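You operate a simulated robot arm through the tools that you are given. There is no shell and no other tool.

Carry out the task below with a simulated robot arm. There is one attempt and no reset: what you move stays moved.

## Task
Disarm, shut the guard, pull the leg right up, shut the computer down.
Fine: depth knob tight again.

Only the result counts: the job must be done as asked and must still hold three seconds after the hand-in. Knocking over, shifting, dropping, spilling or breaking anything else fails it.

## Robot
A 6-joint arm with a two-finger gripper, fixed in place. Base frame: the origin is on the floor under the middle of its stand, x ahead of it, y to its left, z up. Lengths are in m, angles in degrees, forces in N, time in s.
It reaches about 1.572 m from its shoulder. Its first joint turns from -166.0 to 166.0 degrees. Payload 2.45 kg.
Tool frame: the origin (TCP) lies between the finger pads and is the grasp point; the fingertips stand 0.02 m ahead of it; z points along the fingers, y is the line along which they close. The gripper opens to 0.14 m; its body begins 0.168 m behind the TCP.
Orientation is that of the tool frame in the base frame, as [roll, pitch, yaw] about the fixed x, y, z axes, in that order (R = Rz(yaw) Ry(pitch) Rx(roll)). With the fingers straight down and closing along the base's y, the tool's x points along the base's -x, its y along +y and its z along -z.

## Interface
- The arm moves only by the tool drive_tool. Its argument "steps" is a list of rows, each a list of 7 numbers: the closure in counts, from 0 (fully open) to 255 (shut), then the shift along the tool's x, y, z in units of 20 mm (1.0 is 20 mm), then the turn, a rotation vector about the tool's x, y, z in units of 4 degrees (1.0 is 4 degrees). In form: [[hand, x, y, z, rx, ry, rz], ...]. A call has 1 to 20 rows; each row shifts and turns the commanded pose from where the row before left it, along the tool's axes as they then stand. A call with a number of a shift or a turn outside -1 to 1 is refused whole. A row lasts 0.2 s, in which the tool goes at most 0.05 m and 8.6 degrees; a call with a longer step from one row to the next is refused whole, and so is a gripper value outside its range. Where a pose cannot be reached the arm comes as near as it can. A force on the tool above 80 N (or 10 N above the force at the start of the call, whichever is more), or a blocked arm, ends the call early, and 0.2 s more pass. The fingers move at their own pace (about 0.045 m/s each) and stop on an object; they squeeze with about 30 N. The grip force told is the motor's: it shows also when the fingers shut on nothing. Time passes only in rows, and 0.2 s behind the last, so rows that do not move let the fingers close. The reply holds the time, the measured pose of the TCP, the force on the tool along the base axes, the opening and the grip force, in the units named above and with some noise, with the torque about the TCP (base axes, N m) and any sound that the robot's microphone picked up, and new pictures: "pictures" is both (left out), scene, wrist or none.
- Cameras (640 x 400 px; columns grow to the right, rows downward): "scene" is fixed at [0.0505, -0.6504, 1.5052]; the picture's right is [0.76, -0.65, 0.00], its down [-0.16, -0.19, -0.97] and it looks along [0.63, 0.74, -0.25] (base axes); focal length 298 px, centre (320, 200). "wrist" rides on the gripper at [0.078, 0.011, -0.209] in the tool frame; the picture's right is [-0.14, 0.99, 0.00], its down [-0.92, -0.13, -0.37] and it looks along [-0.37, -0.05, 0.93] (tool axes); focal length 280 px, centre (320, 200). There is no depth. A picture from a camera that has moved, and an enlarged one, comes with that camera's place and axes in the base frame and with its lens.
- inspect(camera, box): a new picture of the part [left, top, right, bottom] of that camera's present view, enlarged. The clock stands still meanwhile.
- close_job(): hands the job in; it is judged then, once.

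Places have to be worked out from the pictures, the camera data and where the tool is seen. Open the gripper and draw the arm clear of the work before you hand the job in, unless the task says otherwise.

The tools are called after "Request:" as name(argument=value, ...) on one line, values as JSON. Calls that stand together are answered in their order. drive_tool: Moves the arm, as the interface text tells. Its arguments: {"type":"object","properties":{"steps":{"type":"array"},"pictures":{"type":"string","enum":["both","scene","wrist","none"]}},"required":["steps"]} The other tools are called the same way: inspect (camera, box) takes an enlarged picture of a part of a camera's view; close_job () hands the job in.

At the start:

```text
clock: 0.0
position: [0.5081, 0.2483, 1.5288]
ee_rot: [-180.0, 0.0, -180.0]
ft_force: [-0.2, 0.8, 0.3]
torque: [-0.02, 0.02, 0.02]
finger_gap: 0.1402
grasp_force: 0.1
```

scene: 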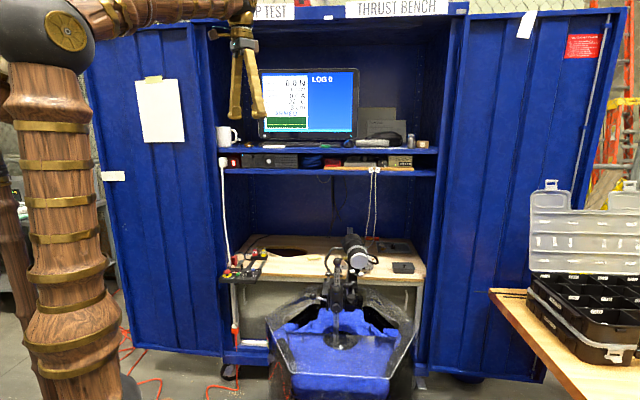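
wrist: 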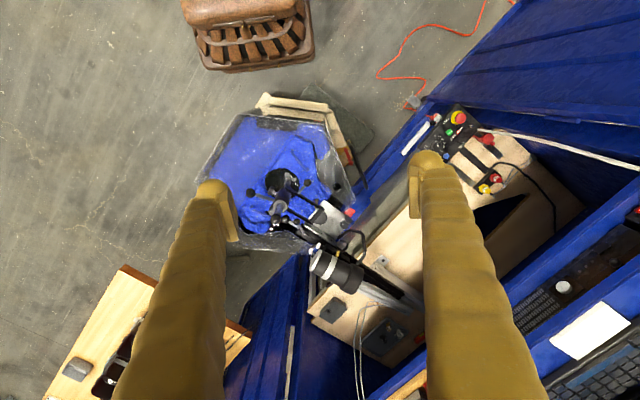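

The pictures show a thrust-test cabinet with a control box, a monitor, and a guarded thing out front. I'll enlarge several areas to read labels and understand the controls before moving.

Request:
inspect(camera="scene", box=[210, 220, 310, 300])

Request:
inspect(camera="scene", box=[260, 220, 430, 400])

Request:
inspect(camera="scene", box=[210, 60, 450, 180])

Request:
inspect(camera="wrist", box=[390, 80, 570, 210])

Request:
inspect(camera="wrist", box=[190, 90, 430, 360])

Request:
inspect(camera="scene", box=[510, 0, 640, 100])

Request:
inspect(camera="scene", box=[100, 60, 260, 200])

```text
5.00 times, centred on (260, 260) of scene
camera zoom: at [0.0505, -0.6504, 1.5052], right [0.76, -0.65, 0.0], down [-0.16, -0.19, -0.97], along [0.63, 0.74, -0.25], focal length 1489 px, centre (620, -100)
```

zoom: 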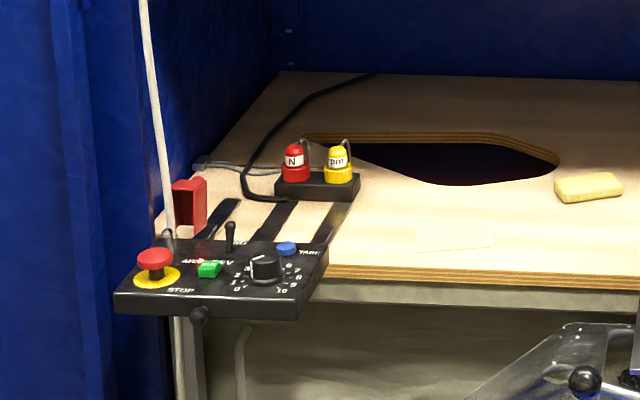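

```text
2.22 times, centred on (345, 310) of scene
camera zoom: at [0.0505, -0.6504, 1.5052], right [0.76, -0.65, 0.0], down [-0.16, -0.19, -0.97], along [0.63, 0.74, -0.25], focal length 662 px, centre (264, -44)
```

zoom: 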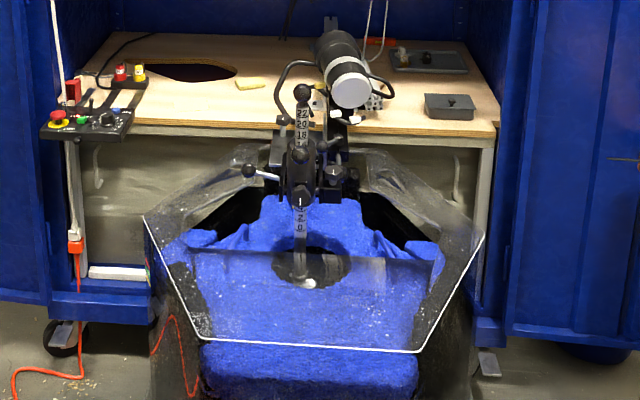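

```text
2.67 times, centred on (330, 120) of scene
camera zoom: at [0.0505, -0.6504, 1.5052], right [0.76, -0.65, 0.0], down [-0.16, -0.19, -0.97], along [0.63, 0.74, -0.25], focal length 794 px, centre (293, 413)
```

zoom: 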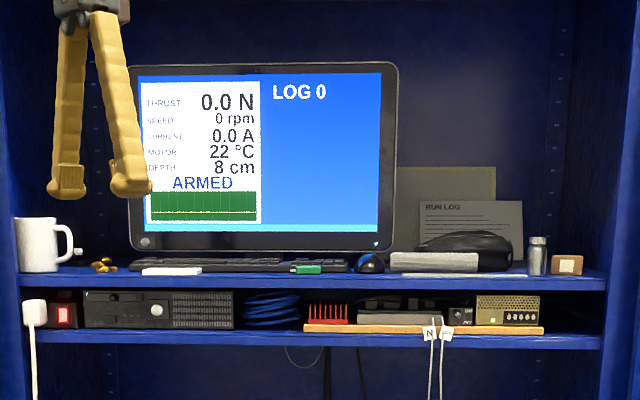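

```text
3.08 times, centred on (480, 145) of wrist
camera zoom: at [0.4294, 0.2599, 1.7391], right [0.14, 0.99, 0.0], down [0.92, -0.13, 0.37], along [0.37, -0.05, -0.93], focal length 863 px, centre (-172, 369)
```

zoom: 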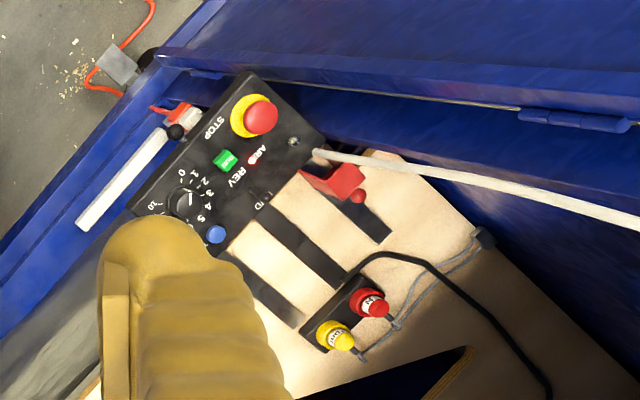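

```text
1.48 times, centred on (310, 225) of wrist
camera zoom: at [0.4294, 0.2599, 1.7391], right [0.14, 0.99, 0.0], down [0.92, -0.13, 0.37], along [0.37, -0.05, -0.93], focal length 415 px, centre (335, 163)
```

zoom: 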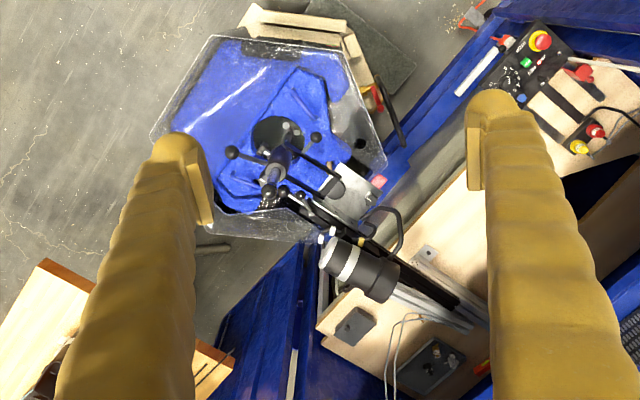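

```text
4.00 times, centred on (575, 50) of scene
camera zoom: at [0.0505, -0.6504, 1.5052], right [0.76, -0.65, 0.0], down [-0.16, -0.19, -0.97], along [0.63, 0.74, -0.25], focal length 1191 px, centre (-700, 800)
```

zoom: 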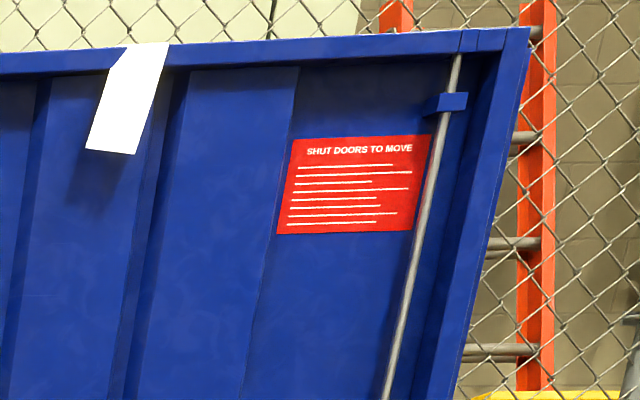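

```text
2.86 times, centred on (180, 130) of scene
camera zoom: at [0.0505, -0.6504, 1.5052], right [0.76, -0.65, 0.0], down [-0.16, -0.19, -0.97], along [0.63, 0.74, -0.25], focal length 851 px, centre (720, 400)
```

zoom: 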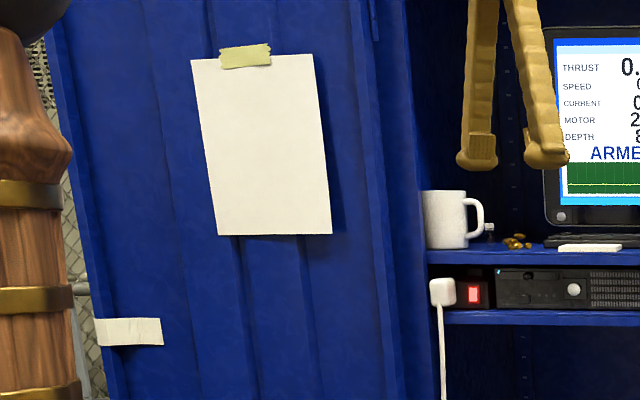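

The inspect tool truly renders closer detail, so I'll zoom tightly on the control box, leg clamp, PC and the papers.

Request:
inspect(camera="scene", box=[226, 250, 276, 285])

Request:
inspect(camera="scene", box=[315, 225, 385, 325])

Request:
inspect(camera="scene", box=[215, 135, 310, 185])

Request:
inspect(camera="scene", box=[350, 110, 440, 180])

Request:
inspect(camera="wrist", box=[425, 100, 505, 160])

Request:
inspect(camera="wrist", box=[250, 160, 370, 260])

Request:
inspect(camera="wrist", box=[500, 190, 640, 400])

Request:
inspect(camera="scene", box=[490, 170, 640, 370])

```text
11.43 times, centred on (251, 268) of scene
camera zoom: at [0.0505, -0.6504, 1.5052], right [0.76, -0.65, 0.0], down [-0.16, -0.19, -0.97], along [0.63, 0.74, -0.25], focal length 3403 px, centre (1109, -571)
```

zoom: 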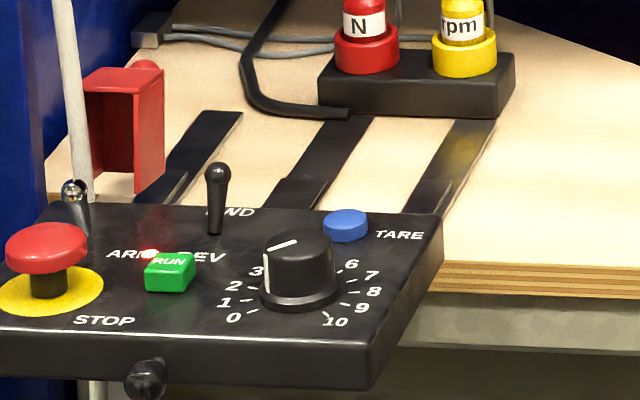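

```text
4.00 times, centred on (350, 275) of scene
camera zoom: at [0.0505, -0.6504, 1.5052], right [0.76, -0.65, 0.0], down [-0.16, -0.19, -0.97], along [0.63, 0.74, -0.25], focal length 1191 px, centre (200, -100)
```

zoom: 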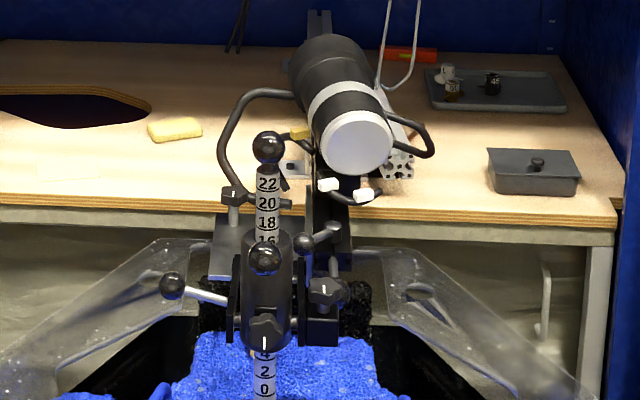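

```text
6.74 times, centred on (262, 160) of scene
camera zoom: at [0.0505, -0.6504, 1.5052], right [0.76, -0.65, 0.0], down [-0.16, -0.19, -0.97], along [0.63, 0.74, -0.25], focal length 2006 px, centre (707, 470)
```

zoom: 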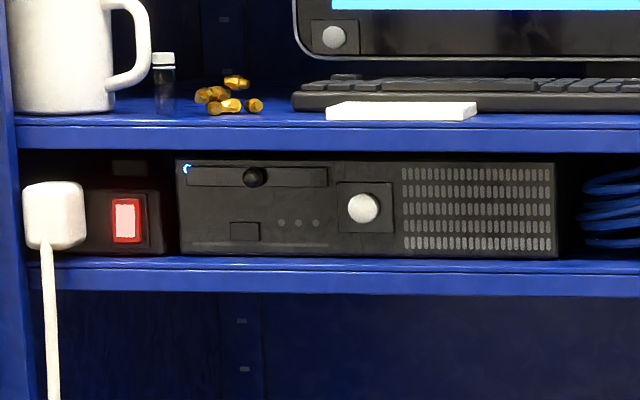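

```text
5.71 times, centred on (395, 145) of scene
camera zoom: at [0.0505, -0.6504, 1.5052], right [0.76, -0.65, 0.0], down [-0.16, -0.19, -0.97], along [0.63, 0.74, -0.25], focal length 1702 px, centre (-109, 514)
```

zoom: 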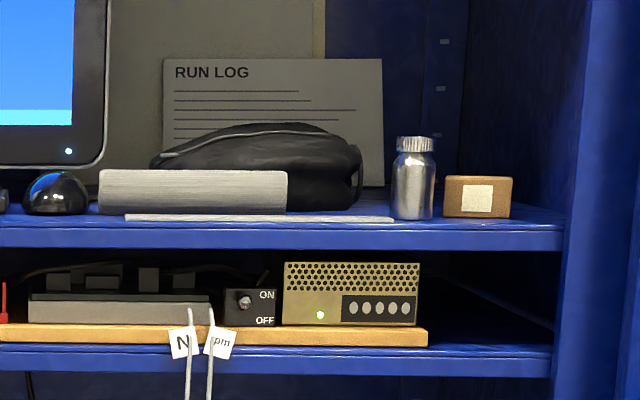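

```text
6.67 times, centred on (465, 130) of wrist
camera zoom: at [0.4294, 0.2599, 1.7391], right [0.14, 0.99, 0.0], down [0.92, -0.13, 0.37], along [0.37, -0.05, -0.93], focal length 1869 px, centre (-647, 667)
```

zoom: 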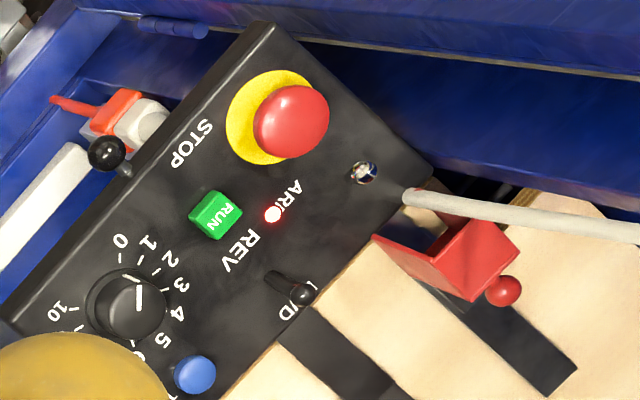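

```text
4.00 times, centred on (310, 210) of wrist
camera zoom: at [0.4294, 0.2599, 1.7391], right [0.14, 0.99, 0.0], down [0.92, -0.13, 0.37], along [0.37, -0.05, -0.93], focal length 1122 px, centre (360, 160)
```

zoom: 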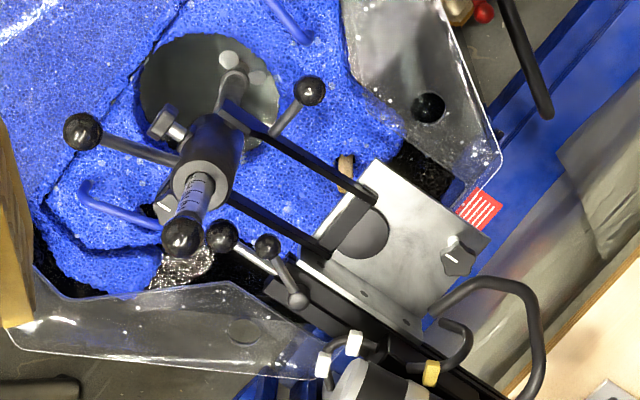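

```text
1.90 times, centred on (570, 295) of wrist
camera zoom: at [0.4294, 0.2599, 1.7391], right [0.14, 0.99, 0.0], down [0.92, -0.13, 0.37], along [0.37, -0.05, -0.93], focal length 534 px, centre (-156, 19)
```

zoom: 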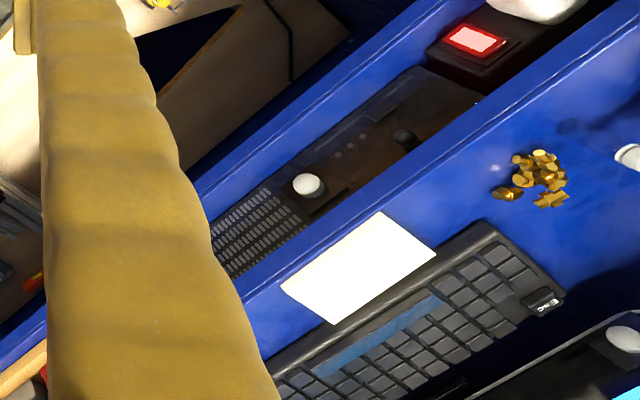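

```text
2.00 times, centred on (565, 270) of scene
camera zoom: at [0.0505, -0.6504, 1.5052], right [0.76, -0.65, 0.0], down [-0.16, -0.19, -0.97], along [0.63, 0.74, -0.25], focal length 596 px, centre (-170, 60)
```

zoom: 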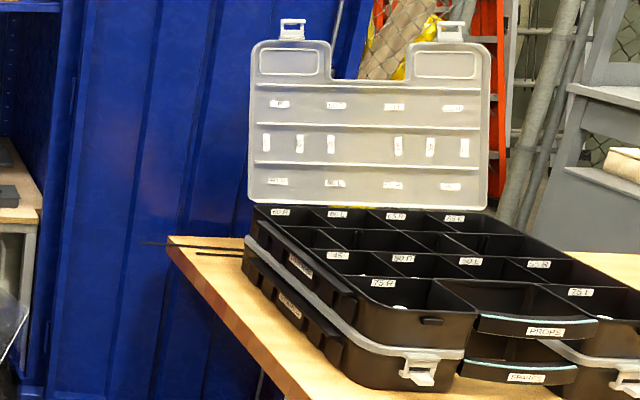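

I've triangulated from the two views: control box top near (0.65, 0.70, 0.75), ARM toggle tip about (0.618, 0.746, 0.776) leaning forward with its red cover open behind it, PC power button about (0.83, 0.66, 1.32), leg vertical near (0.77, 0.08). I'll first bring the wrist nearer the control box in free space for a better look.

Request:
drive_tool(steps=[[0, -0.19, 0.9, 0.6, 0, 0, 0], [0, -0.19, 0.9, 0.6, 0, 0, 0], [0, -0.19, 0.9, 0.6, 0, 0, 0], [0, -0.19, 0.9, 0.6, 0, 0, 0], [0, -0.19, 0.9, 0.6, 0, 0, 0], [0, -0.19, 0.9, 0.6, 0, 0, 0], [0, -0.19, 0.9, 0.6, 0, 0, 0], [0, -0.19, 0.9, 0.6, 0, 0, 0], [0, -0.19, 0.9, 0.6, 0, 0, 0], [0, -0.19, 0.9, 0.6, 0, 0, 0], [0, -0.19, 0.9, 0.6, 0, 0, 0], [0, -0.19, 0.9, 0.6, 0, 0, 0], [0, -0.19, 0.9, 0.6, 0, 0, 0], [0, -0.19, 0.9, 0.6, 0, 0, 0], [0, -0.19, 0.9, 0.6, 0, 0, 0]], pictures="both")

```text
clock: 3.2
position: [0.5676, 0.5187, 1.3498]
ee_rot: [-180.0, 0.0, -180.0]
ft_force: [0.3, 0.1, -0.1]
torque: [0.02, -0.01, 0.02]
finger_gap: 0.1398
grasp_force: 0.1
camera wrist: at [0.4873, 0.5305, 1.5599], right [0.14, 0.99, 0.0], down [0.92, -0.13, 0.37], along [0.37, -0.05, -0.93], focal length 280 px, centre (320, 200)
```

scene: 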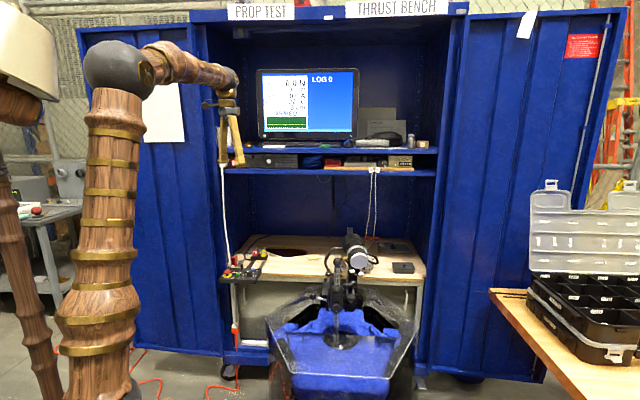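
wrist: 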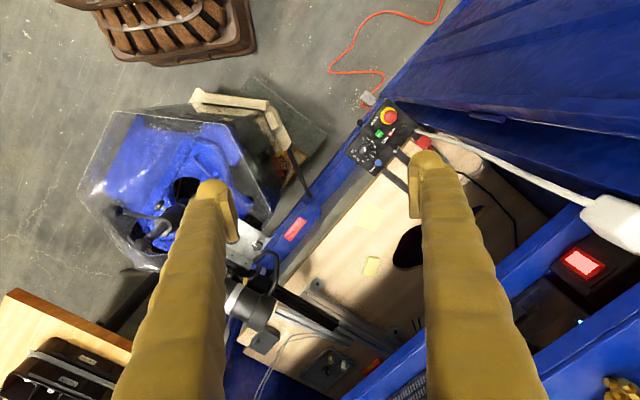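

The arm moved cleanly. Now I rotate the tool to face the cabinet squarely while descending in front of the control box.

Request:
drive_tool(steps=[[0, 0, 0, 0.9, 0, 0, -1], [0, 0, 0, 0.9, 0, 0, -1], [0, 0, 0, 0.9, 0, 0, -1], [0, 0, 0, 0.9, 0, 0, -1], [0, 0, 0, 0.9, 0, 0, -1], [0, 0, 0, 0.9, 0, 0, -1], [0, 0, 0, 0.9, 0, 0, -1], [0, 0, 0, 0.9, 0, 0, -1], [0, 0, 0, 0.9, 0, 0, -1], [0, 0, 0, 0.9, 0, 0, -1], [0, 0, 0, 0.9, 0, 0, -1], [0, 0, 0, 0.9, 0, 0, -1], [0, 0, 0, 0, 0, 0, -0.37]], pictures="both")

```text
clock: 6.0
position: [0.5651, 0.517, 1.133]
ee_rot: [180.0, 0.0, -130.4]
ft_force: [0.0, 0.1, -0.2]
torque: [0.02, 0.03, -0.04]
finger_gap: 0.1398
grasp_force: 0.1
camera wrist: at [0.5059, 0.4662, 1.3425], right [-0.67, 0.75, 0.0], down [0.69, 0.62, 0.37], along [0.28, 0.24, -0.93], focal length 280 px, centre (320, 200)
```

scene: 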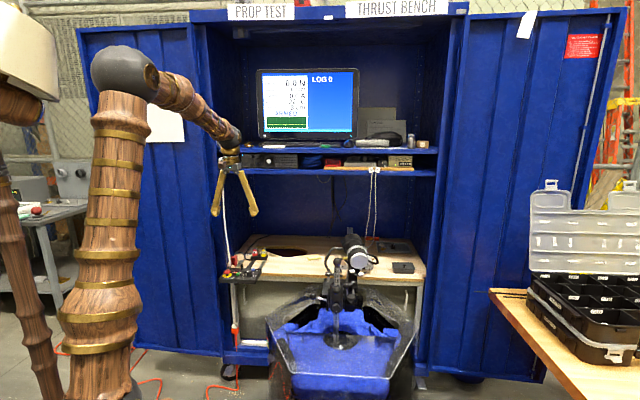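
wrist: 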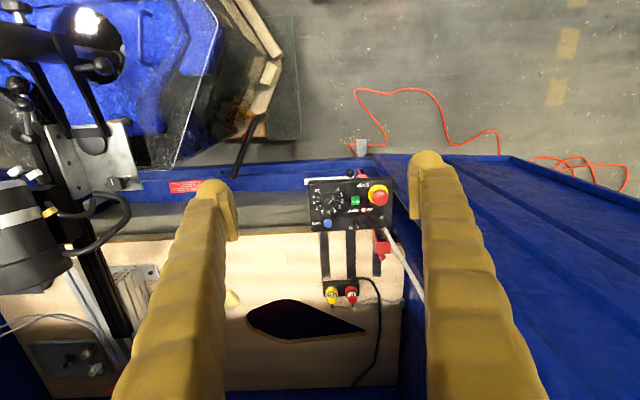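

Good overhead view of the control box. I'll enlarge it.

Request:
inspect(camera="wrist", box=[290, 160, 418, 240])

Request:
inspect(camera="wrist", box=[336, 180, 416, 260])

Request:
inspect(camera="wrist", box=[0, 0, 180, 280])

```text
5.00 times, centred on (354, 200) of wrist
camera zoom: at [0.5059, 0.4662, 1.3425], right [-0.67, 0.75, 0.0], down [0.69, 0.62, 0.37], along [0.28, 0.24, -0.93], focal length 1402 px, centre (150, 200)
```

zoom: 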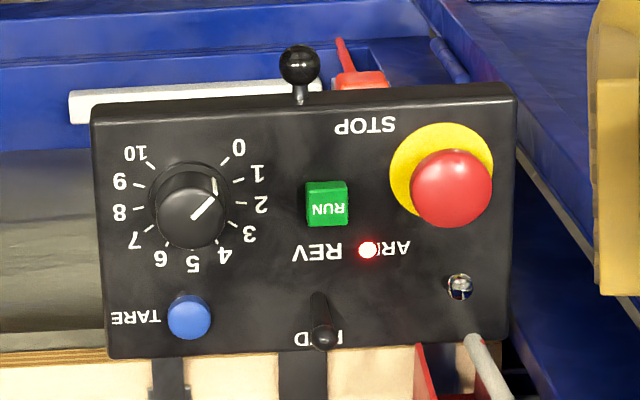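

```text
5.00 times, centred on (376, 220) of wrist
camera zoom: at [0.5059, 0.4662, 1.3425], right [-0.67, 0.75, 0.0], down [0.69, 0.62, 0.37], along [0.28, 0.24, -0.93], focal length 1402 px, centre (40, 100)
```

zoom: 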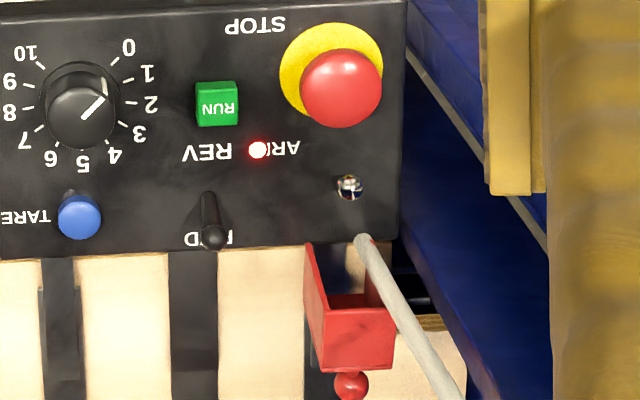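

```text
1.43 times, centred on (90, 140) of wrist
camera zoom: at [0.5059, 0.4662, 1.3425], right [-0.67, 0.75, 0.0], down [0.69, 0.62, 0.37], along [0.28, 0.24, -0.93], focal length 401 px, centre (649, 286)
```

zoom: 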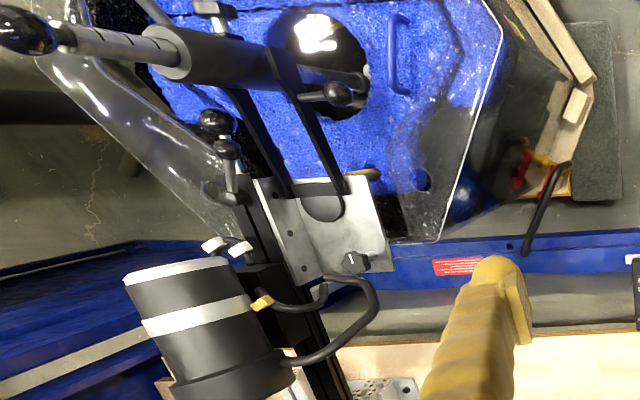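

I can read the panel now (dial at about 1.7, FWD/REV lever at FWD, ARM lit, red cover open to the rear, white power cord hanging right beside it). I'll zoom at the fingers and the cover to get sizes before approaching.

Request:
inspect(camera="scene", box=[205, 140, 269, 220])

Request:
inspect(camera="scene", box=[221, 250, 253, 280])

Request:
inspect(camera="wrist", box=[366, 200, 406, 265])

Request:
inspect(camera="wrist", box=[180, 140, 480, 300])

```text
5.00 times, centred on (237, 180) of scene
camera zoom: at [0.0505, -0.6504, 1.5052], right [0.76, -0.65, 0.0], down [-0.16, -0.19, -0.97], along [0.63, 0.74, -0.25], focal length 1489 px, centre (735, 300)
```

zoom: 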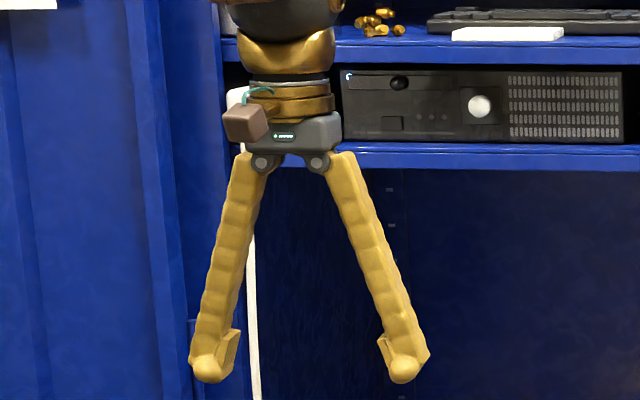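

```text
13.33 times, centred on (237, 265) of scene
camera zoom: at [0.0505, -0.6504, 1.5052], right [0.76, -0.65, 0.0], down [-0.16, -0.19, -0.97], along [0.63, 0.74, -0.25], focal length 3970 px, centre (1427, -667)
```

zoom: 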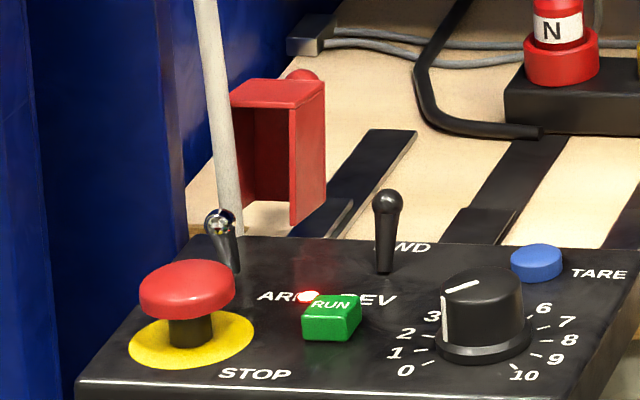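

```text
6.15 times, centred on (386, 232) of wrist
camera zoom: at [0.5059, 0.4662, 1.3425], right [-0.67, 0.75, 0.0], down [0.69, 0.62, 0.37], along [0.28, 0.24, -0.93], focal length 1726 px, centre (-86, 0)
```

zoom: 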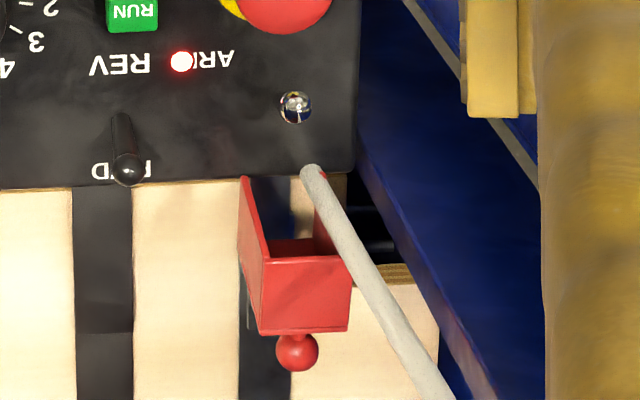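

```text
2.13 times, centred on (330, 220) of wrist
camera zoom: at [0.5059, 0.4662, 1.3425], right [-0.67, 0.75, 0.0], down [0.69, 0.62, 0.37], along [0.28, 0.24, -0.93], focal length 598 px, centre (299, 157)
```

zoom: 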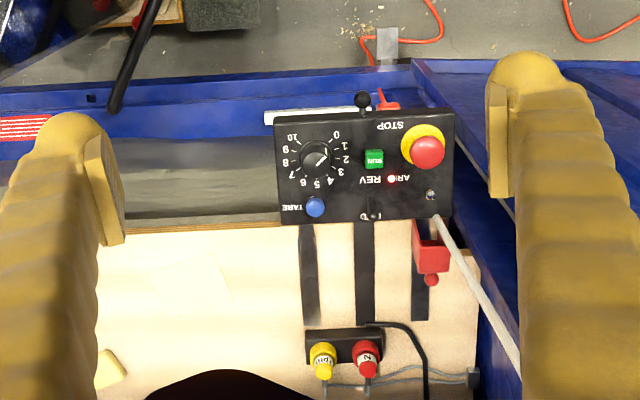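

The cover stands upright behind the panel's rear edge with its ball on the rear side; the fingers look bulky, so I'll shut the gripper in free space to measure its tip shape.

Request:
drive_tool(steps=[[255, 0, 0, 0, 0, 0, 0], [255, 0, 0, 0, 0, 0, 0], [255, 0, 0, 0, 0, 0, 0], [255, 0, 0, 0, 0, 0, 0], [255, 0, 0, 0, 0, 0, 0], [255, 0, 0, 0, 0, 0, 0], [255, 0, 0, 0, 0, 0, 0], [255, 0, 0, 0, 0, 0, 0], [255, 0, 0, 0, 0, 0, 0]], pictures="both")

Request:
inspect(camera="scene", box=[205, 140, 269, 220])

Request:
inspect(camera="wrist", box=[240, 140, 400, 240])

```text
clock: 8.0
position: [0.5662, 0.5181, 1.1333]
ee_rot: [180.0, 0.0, -130.5]
ft_force: [-0.1, 1.5, 0.3]
torque: [-0.02, 0.03, 0.04]
finger_gap: 0.0
grasp_force: 29.5
camera wrist: at [0.5059, 0.4663, 1.3427], right [-0.66, 0.75, 0.0], down [0.69, 0.62, 0.37], along [0.28, 0.24, -0.93], focal length 280 px, centre (320, 200)
```

scene: 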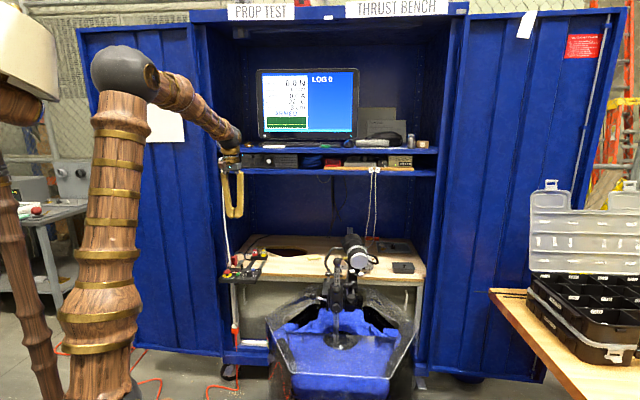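
wrist: 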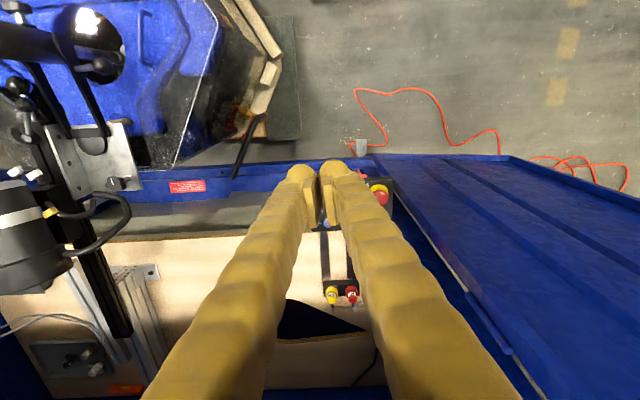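

```text
5.00 times, centred on (237, 180) of scene
camera zoom: at [0.0505, -0.6504, 1.5052], right [0.76, -0.65, 0.0], down [-0.16, -0.19, -0.97], along [0.63, 0.74, -0.25], focal length 1489 px, centre (735, 300)
```

zoom: 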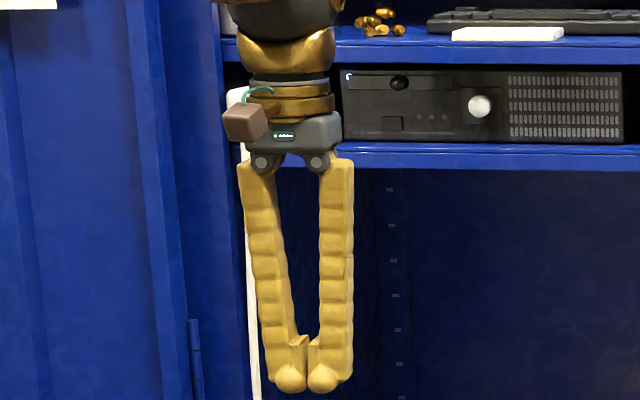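

```text
4.00 times, centred on (320, 190) of wrist
camera zoom: at [0.5059, 0.4663, 1.3427], right [-0.66, 0.75, 0.0], down [0.69, 0.62, 0.37], along [0.28, 0.24, -0.93], focal length 1122 px, centre (320, 240)
```

zoom: 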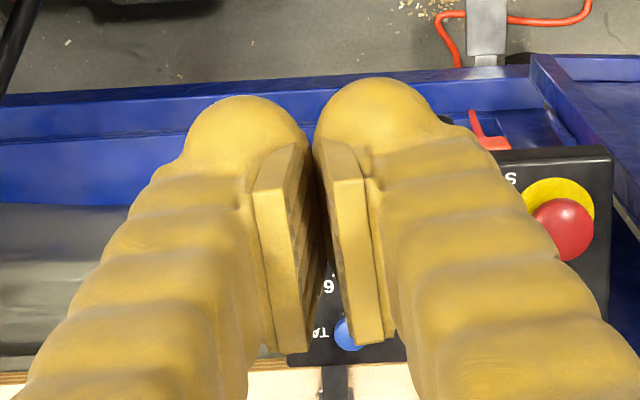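

Shut, the fingers form two rounded tips about 28 mm each, side by side. I'll open partly, square the tool up to the cabinet (about 45°), go down to hover ~12 cm from the ARM toggle and tilt 20° so the arm stays in front of the shelves.

Request:
drive_tool(steps=[[110, 0, 0, 0, 0, 0, 0.6], [110, 0, 0, 0, 0, 0, 0.55], [110, -0.608, 0.486, 0.9, 0, 0, 0], [110, -0.608, 0.486, 0.9, 0, 0, 0], [110, -0.608, 0.486, 0.9, 0, 0, 0], [110, -0.608, 0.486, 0.9, 0, 0, 0], [110, -0.608, 0.486, 0.9, 0, 0, 0], [110, -0.608, 0.486, 0.9, 0, 0, 0], [110, -0.608, 0.486, 0.9, 0, 0, 0], [110, -0.608, 0.486, 0.9, 0, 0, 0], [110, -0.608, 0.486, 0.9, 0, 0, 0], [110, -0.608, 0.486, 0.9, 0, 0, 0], [110, 0, 0, 0, 0, -1, 0], [110, 0, 0, 0, 0, -1, 0], [110, 0, 0, 0, 0, -1, 0], [110, 0, 0, 0, 0, -1, 0], [110, 0, 0, 0, 0, -1, 0]], pictures="both")

Request:
inspect(camera="wrist", box=[240, 120, 440, 245])

Request:
inspect(camera="scene", box=[200, 200, 290, 290])

```text
clock: 11.6
position: [0.5828, 0.6736, 0.9528]
ee_rot: [-180.0, 20.1, -135.1]
ft_force: [-0.4, -0.1, -0.3]
torque: [0.05, -0.04, -0.04]
finger_gap: 0.08
grasp_force: 0.1
camera wrist: at [0.4718, 0.5796, 1.1239], right [-0.61, 0.79, 0.05], down [0.61, 0.43, 0.66], along [0.5, 0.43, -0.75], focal length 280 px, centre (320, 200)
```

scene: 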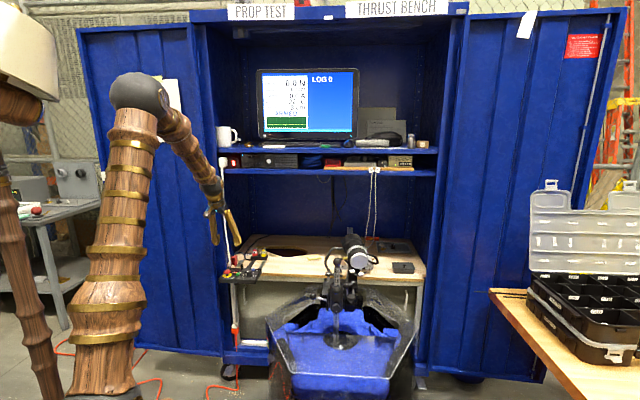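
wrist: 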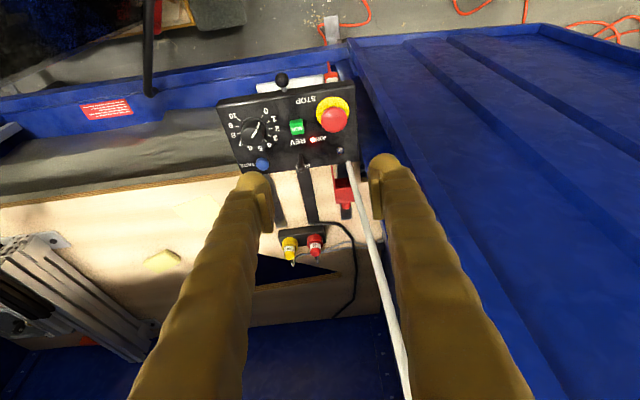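

```text
3.20 times, centred on (340, 182) of wrist
camera zoom: at [0.4718, 0.5796, 1.1239], right [-0.61, 0.79, 0.05], down [0.61, 0.43, 0.66], along [0.5, 0.43, -0.75], focal length 897 px, centre (256, 256)
```

zoom: 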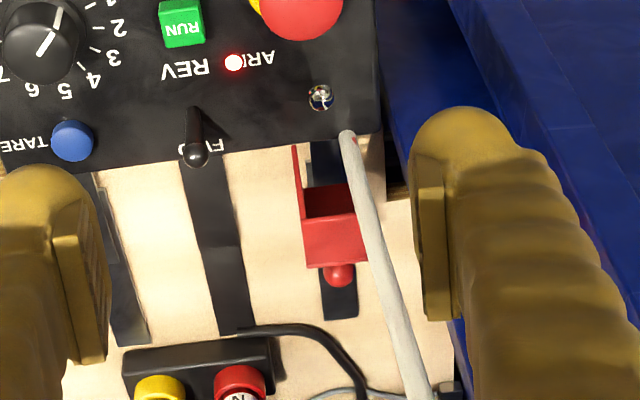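

```text
4.44 times, centred on (245, 245) of scene
camera zoom: at [0.0505, -0.6504, 1.5052], right [0.76, -0.65, 0.0], down [-0.16, -0.19, -0.97], along [0.63, 0.74, -0.25], focal length 1324 px, centre (653, 0)
```

zoom: 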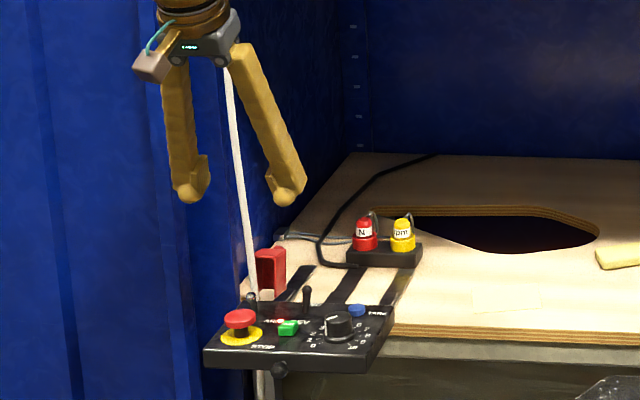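

Now hovering; refined toggle tip is about (0.619, 0.751, 0.771), cover ball about (0.685, 0.816, 0.790). I'll narrow the gap to ~24 mm and come down to ~4 cm short of the toggle, then check alignment.

Request:
drive_tool(steps=[[211, -0.16, 0.4, 0.5, 0, 0, 0], [211, -0.16, 0.4, 0.5, 0, 0, 0], [211, -0.16, 0.4, 0.5, 0, 0, 0], [211, -0.16, 0.265, 0.5, 0, 0, 0], [211, 0, 0, 1, 0, 0, 0], [211, 0, 0, 1, 0, 0, 0], [211, 0, 0, 1, 0, 0, 0], [211, 0, 0, 1, 0, 0, 0], [211, 0, 0, 1, 0, 0, 0], [211, 0, 0, 0.5, 0, 0, 0], [211, 0, 0, 0, 0, 0, 0]], pictures="both")

Request:
inspect(camera="wrist", box=[260, 100, 400, 200])

Request:
inspect(camera="scene", box=[210, 225, 274, 285])

```text
clock: 14.0
position: [0.6066, 0.7403, 0.8164]
ee_rot: [179.9, 19.9, -135.1]
ft_force: [-0.3, -0.3, -0.3]
torque: [0.0, 0.01, 0.0]
finger_gap: 0.0239
grasp_force: 0.1
camera wrist: at [0.4961, 0.6452, 0.9874], right [-0.61, 0.79, 0.05], down [0.61, 0.43, 0.66], along [0.5, 0.43, -0.75], focal length 280 px, centre (320, 200)
```

scene: 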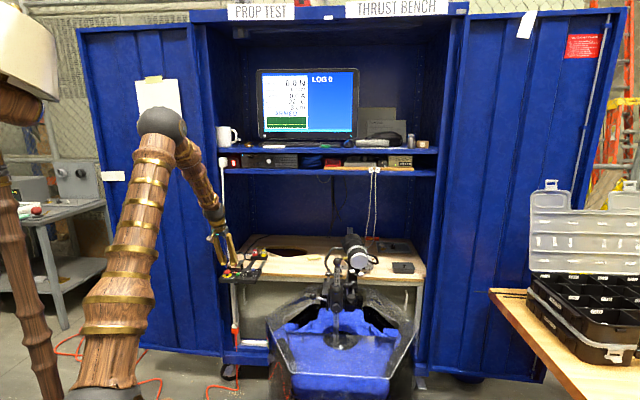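
wrist: 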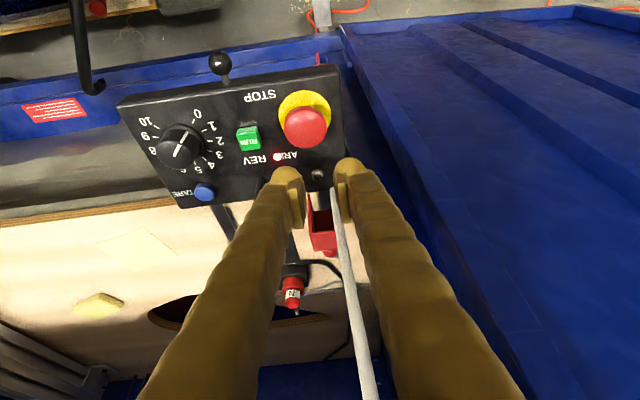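

```text
4.00 times, centred on (330, 150) of wrist
camera zoom: at [0.4961, 0.6452, 0.9874], right [-0.61, 0.79, 0.05], down [0.61, 0.43, 0.66], along [0.5, 0.43, -0.75], focal length 1122 px, centre (280, 400)
```

zoom: 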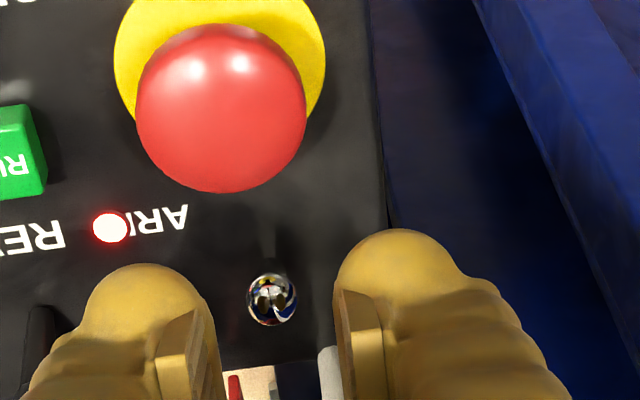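

```text
6.67 times, centred on (242, 255) of scene
camera zoom: at [0.0505, -0.6504, 1.5052], right [0.76, -0.65, 0.0], down [-0.16, -0.19, -0.97], along [0.63, 0.74, -0.25], focal length 1985 px, centre (840, -167)
```

zoom: 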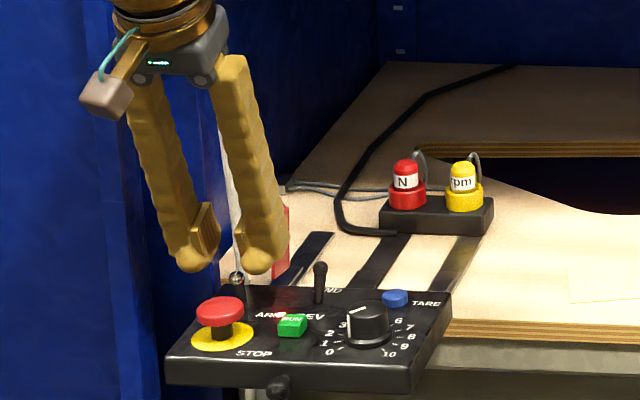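

The toggle tip lies almost exactly on the tool axis about 48 mm ahead. I'll advance 41 mm, close on it gently, and then push it rearward ~18 mm.

Request:
drive_tool(steps=[[211, 0, -0.1, 0.7, 0, 0, 0], [211, 0, 0, 0.7, 0, 0, 0], [211, 0, 0, 0.65, 0, 0, 0], [211, 0, 0, 0, 0, 0, 0]], pictures="both")

Request:
inspect(camera="wrist", box=[260, 80, 400, 180])

Request:
inspect(camera="scene", box=[215, 240, 265, 285])

```text
clock: 15.0
position: [0.6187, 0.7481, 0.7792]
ee_rot: [-179.9, 20.0, -135.2]
ft_force: [-0.6, -0.2, 0.4]
torque: [0.01, 0.02, 0.03]
finger_gap: 0.0241
grasp_force: 0.0
camera wrist: at [0.5077, 0.6539, 0.9491], right [-0.61, 0.79, 0.05], down [0.61, 0.43, 0.66], along [0.5, 0.43, -0.75], focal length 280 px, centre (320, 200)
```

scene: 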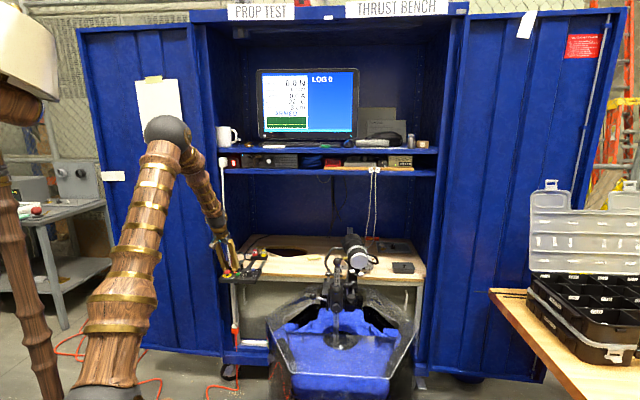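
wrist: 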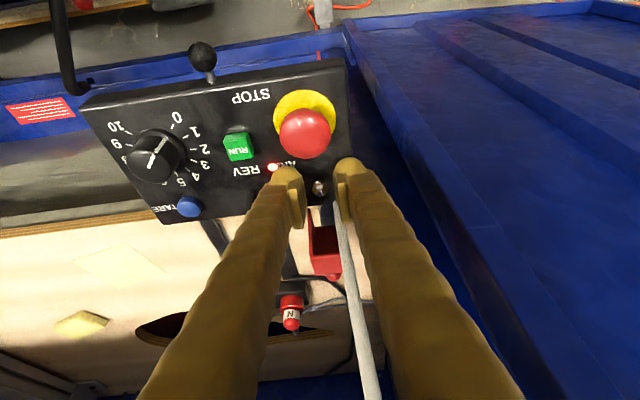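

```text
4.00 times, centred on (330, 130) of wrist
camera zoom: at [0.5077, 0.6539, 0.9491], right [-0.61, 0.79, 0.05], down [0.61, 0.43, 0.66], along [0.5, 0.43, -0.75], focal length 1122 px, centre (280, 480)
```

zoom: 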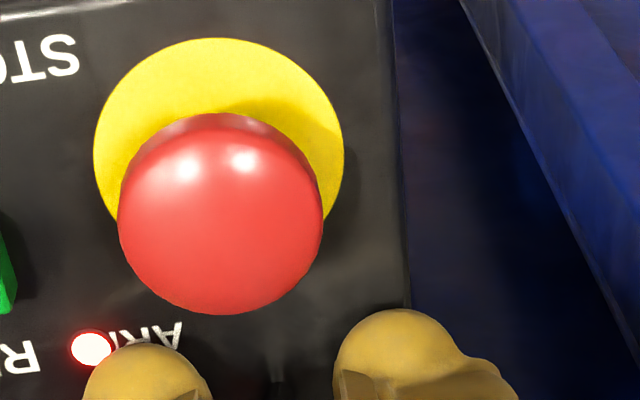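

```text
8.89 times, centred on (240, 262) of scene
camera zoom: at [0.0505, -0.6504, 1.5052], right [0.76, -0.65, 0.0], down [-0.16, -0.19, -0.97], along [0.63, 0.74, -0.25], focal length 2647 px, centre (1031, -356)
```

zoom: 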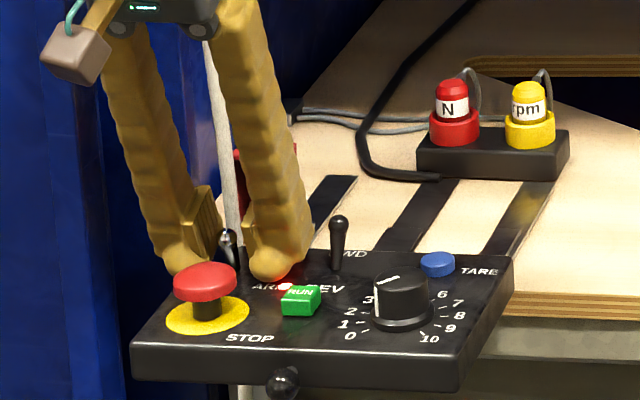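

The toggle sits between the fingertips with clearance on every side. I'll close on it and move rearward in small steps.

Request:
drive_tool(steps=[[255, 0, 0, 0, 0, 0, 0], [255, 0, 0, 0, 0, 0, 0], [255, 0, 0, 0, 0, 0, 0], [255, -0.19, 0, 0.07, 0, 0, 0], [255, -0.19, 0, 0.07, 0, 0, 0], [255, -0.19, 0, 0.07, 0, 0, 0], [255, -0.19, 0, 0.07, 0, 0, 0], [255, -0.1, 0, 0.03, 0, 0, 0]], pictures="both")

Request:
inspect(camera="scene", box=[215, 240, 265, 285])

Request:
inspect(camera="scene", box=[255, 65, 365, 140])

```text
clock: 16.8
position: [0.6311, 0.7614, 0.7769]
ee_rot: [-179.9, 20.0, -135.1]
ft_force: [-28.0, 24.8, -4.2]
torque: [0.2, 0.26, -0.17]
finger_gap: 0.0073
grasp_force: 35.4
camera wrist: at [0.5198, 0.667, 0.949], right [-0.61, 0.79, 0.05], down [0.61, 0.43, 0.66], along [0.5, 0.43, -0.75], focal length 280 px, centre (320, 200)
```

scene: 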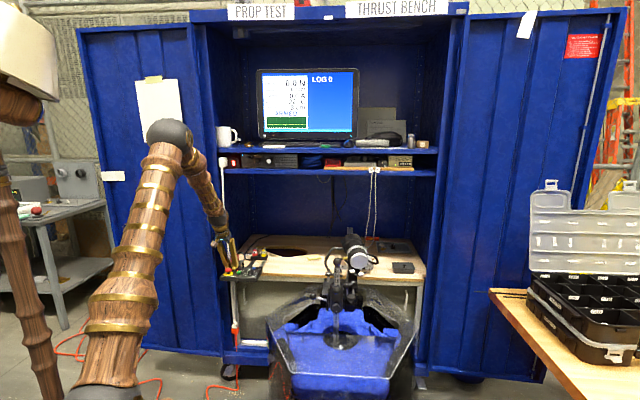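
wrist: 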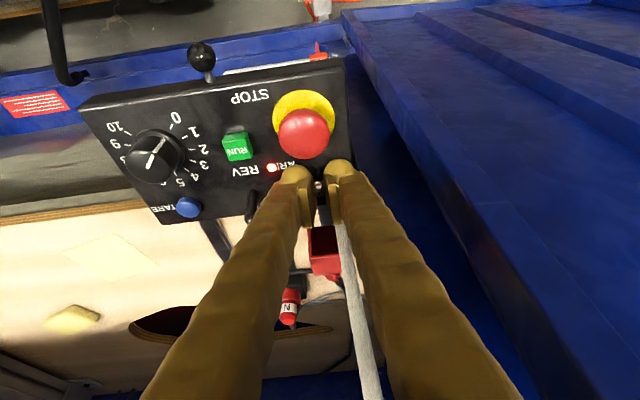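

```text
8.89 times, centred on (240, 262) of scene
camera zoom: at [0.0505, -0.6504, 1.5052], right [0.76, -0.65, 0.0], down [-0.16, -0.19, -0.97], along [0.63, 0.74, -0.25], focal length 2647 px, centre (1031, -356)
```

zoom: 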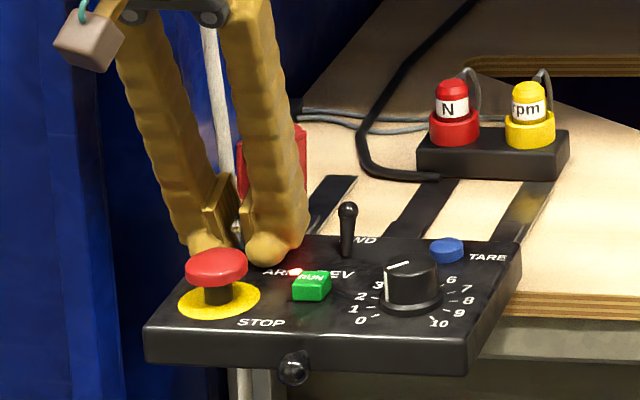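

```text
5.33 times, centred on (310, 102) of scene
camera zoom: at [0.0505, -0.6504, 1.5052], right [0.76, -0.65, 0.0], down [-0.16, -0.19, -0.97], along [0.63, 0.74, -0.25], focal length 1588 px, centre (373, 720)
```

zoom: 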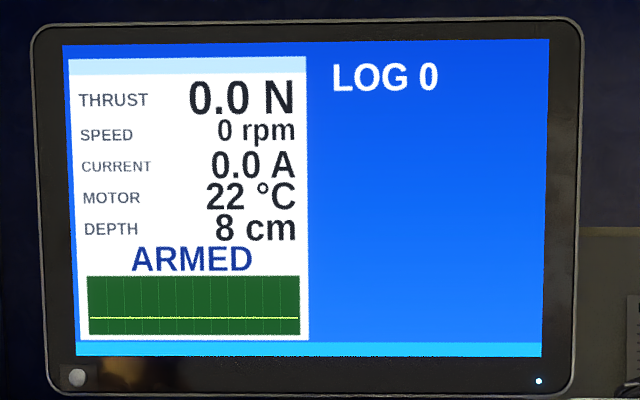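

The readout still says ARMED, and the panel itself appears to have slid back ~18 mm with hardly any rearward resistance. I'll look at the panel's mounting from both cameras before doing anything else.

Request:
inspect(camera="scene", box=[215, 255, 285, 345])

Request:
inspect(camera="wrist", box=[60, 20, 380, 230])

```text
4.44 times, centred on (250, 300) of scene
camera zoom: at [0.0505, -0.6504, 1.5052], right [0.76, -0.65, 0.0], down [-0.16, -0.19, -0.97], along [0.63, 0.74, -0.25], focal length 1324 px, centre (631, -244)
```

zoom: 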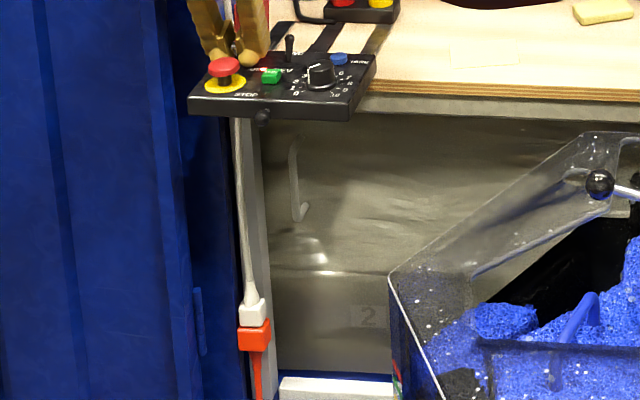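

```text
1.90 times, centred on (220, 125) of wrist
camera zoom: at [0.5198, 0.667, 0.949], right [-0.61, 0.79, 0.05], down [0.61, 0.43, 0.66], along [0.5, 0.43, -0.75], focal length 534 px, centre (510, 343)
```

zoom: 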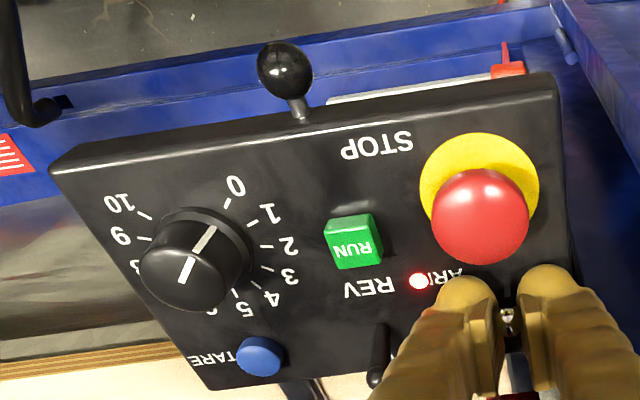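

The box evidently slides on rails (front pull ball, rail strips behind) and gripping kept the toggle from pivoting, so it slid instead. I'll draw the box back the same 18 mm, easing the sideways load, and look.

Request:
drive_tool(steps=[[255, 0.1, 0.05, -0.035, 0, 0, 0], [255, 0.19, 0.05, -0.07, 0, 0, 0], [255, 0.19, 0, -0.07, 0, 0, 0], [255, 0.19, 0, -0.07, 0, 0, 0], [255, 0.19, 0, -0.065, 0, 0, 0], [255, 0, 0, 0, 0, 0, 0]], pictures="both")

Request:
inspect(camera="scene", box=[215, 240, 265, 285])

```text
clock: 18.2
position: [0.6177, 0.7501, 0.7785]
ee_rot: [179.9, 20.0, -135.0]
ft_force: [16.8, -13.6, 6.5]
torque: [-0.05, -0.17, 0.09]
finger_gap: 0.0077
grasp_force: 35.8
camera wrist: at [0.507, 0.6548, 0.9489], right [-0.61, 0.79, 0.05], down [0.61, 0.43, 0.66], along [0.5, 0.43, -0.75], focal length 280 px, centre (320, 200)
```

scene: 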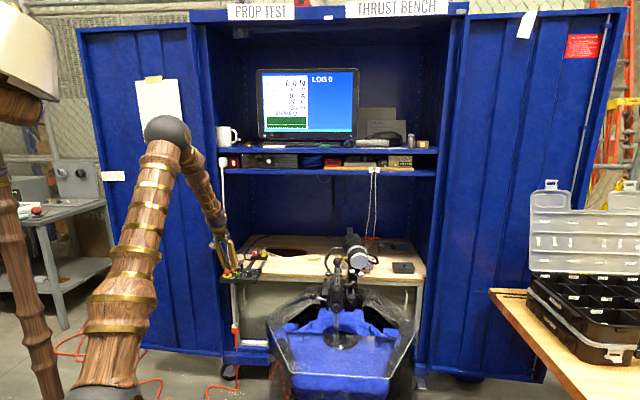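
wrist: 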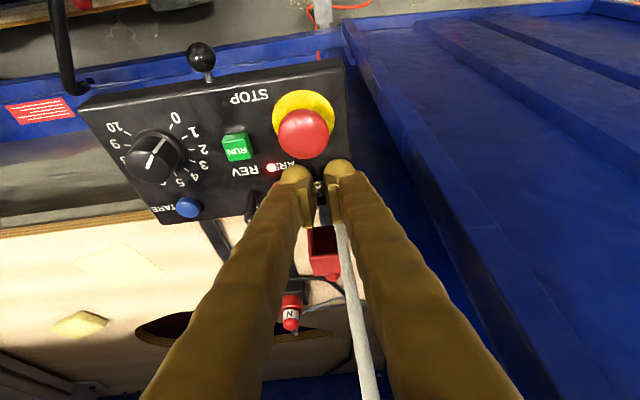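

```text
8.89 times, centred on (240, 262) of scene
camera zoom: at [0.0505, -0.6504, 1.5052], right [0.76, -0.65, 0.0], down [-0.16, -0.19, -0.97], along [0.63, 0.74, -0.25], focal length 2647 px, centre (1031, -356)
```

zoom: 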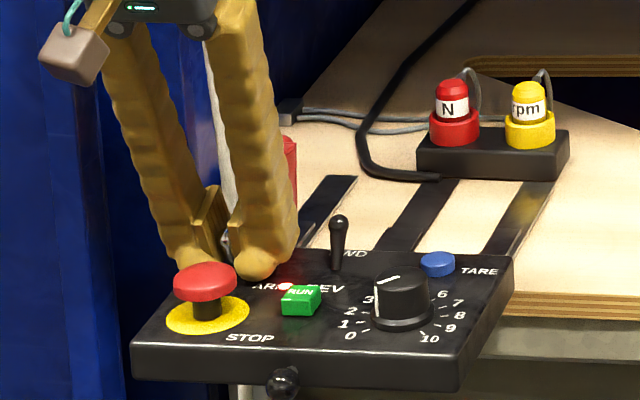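

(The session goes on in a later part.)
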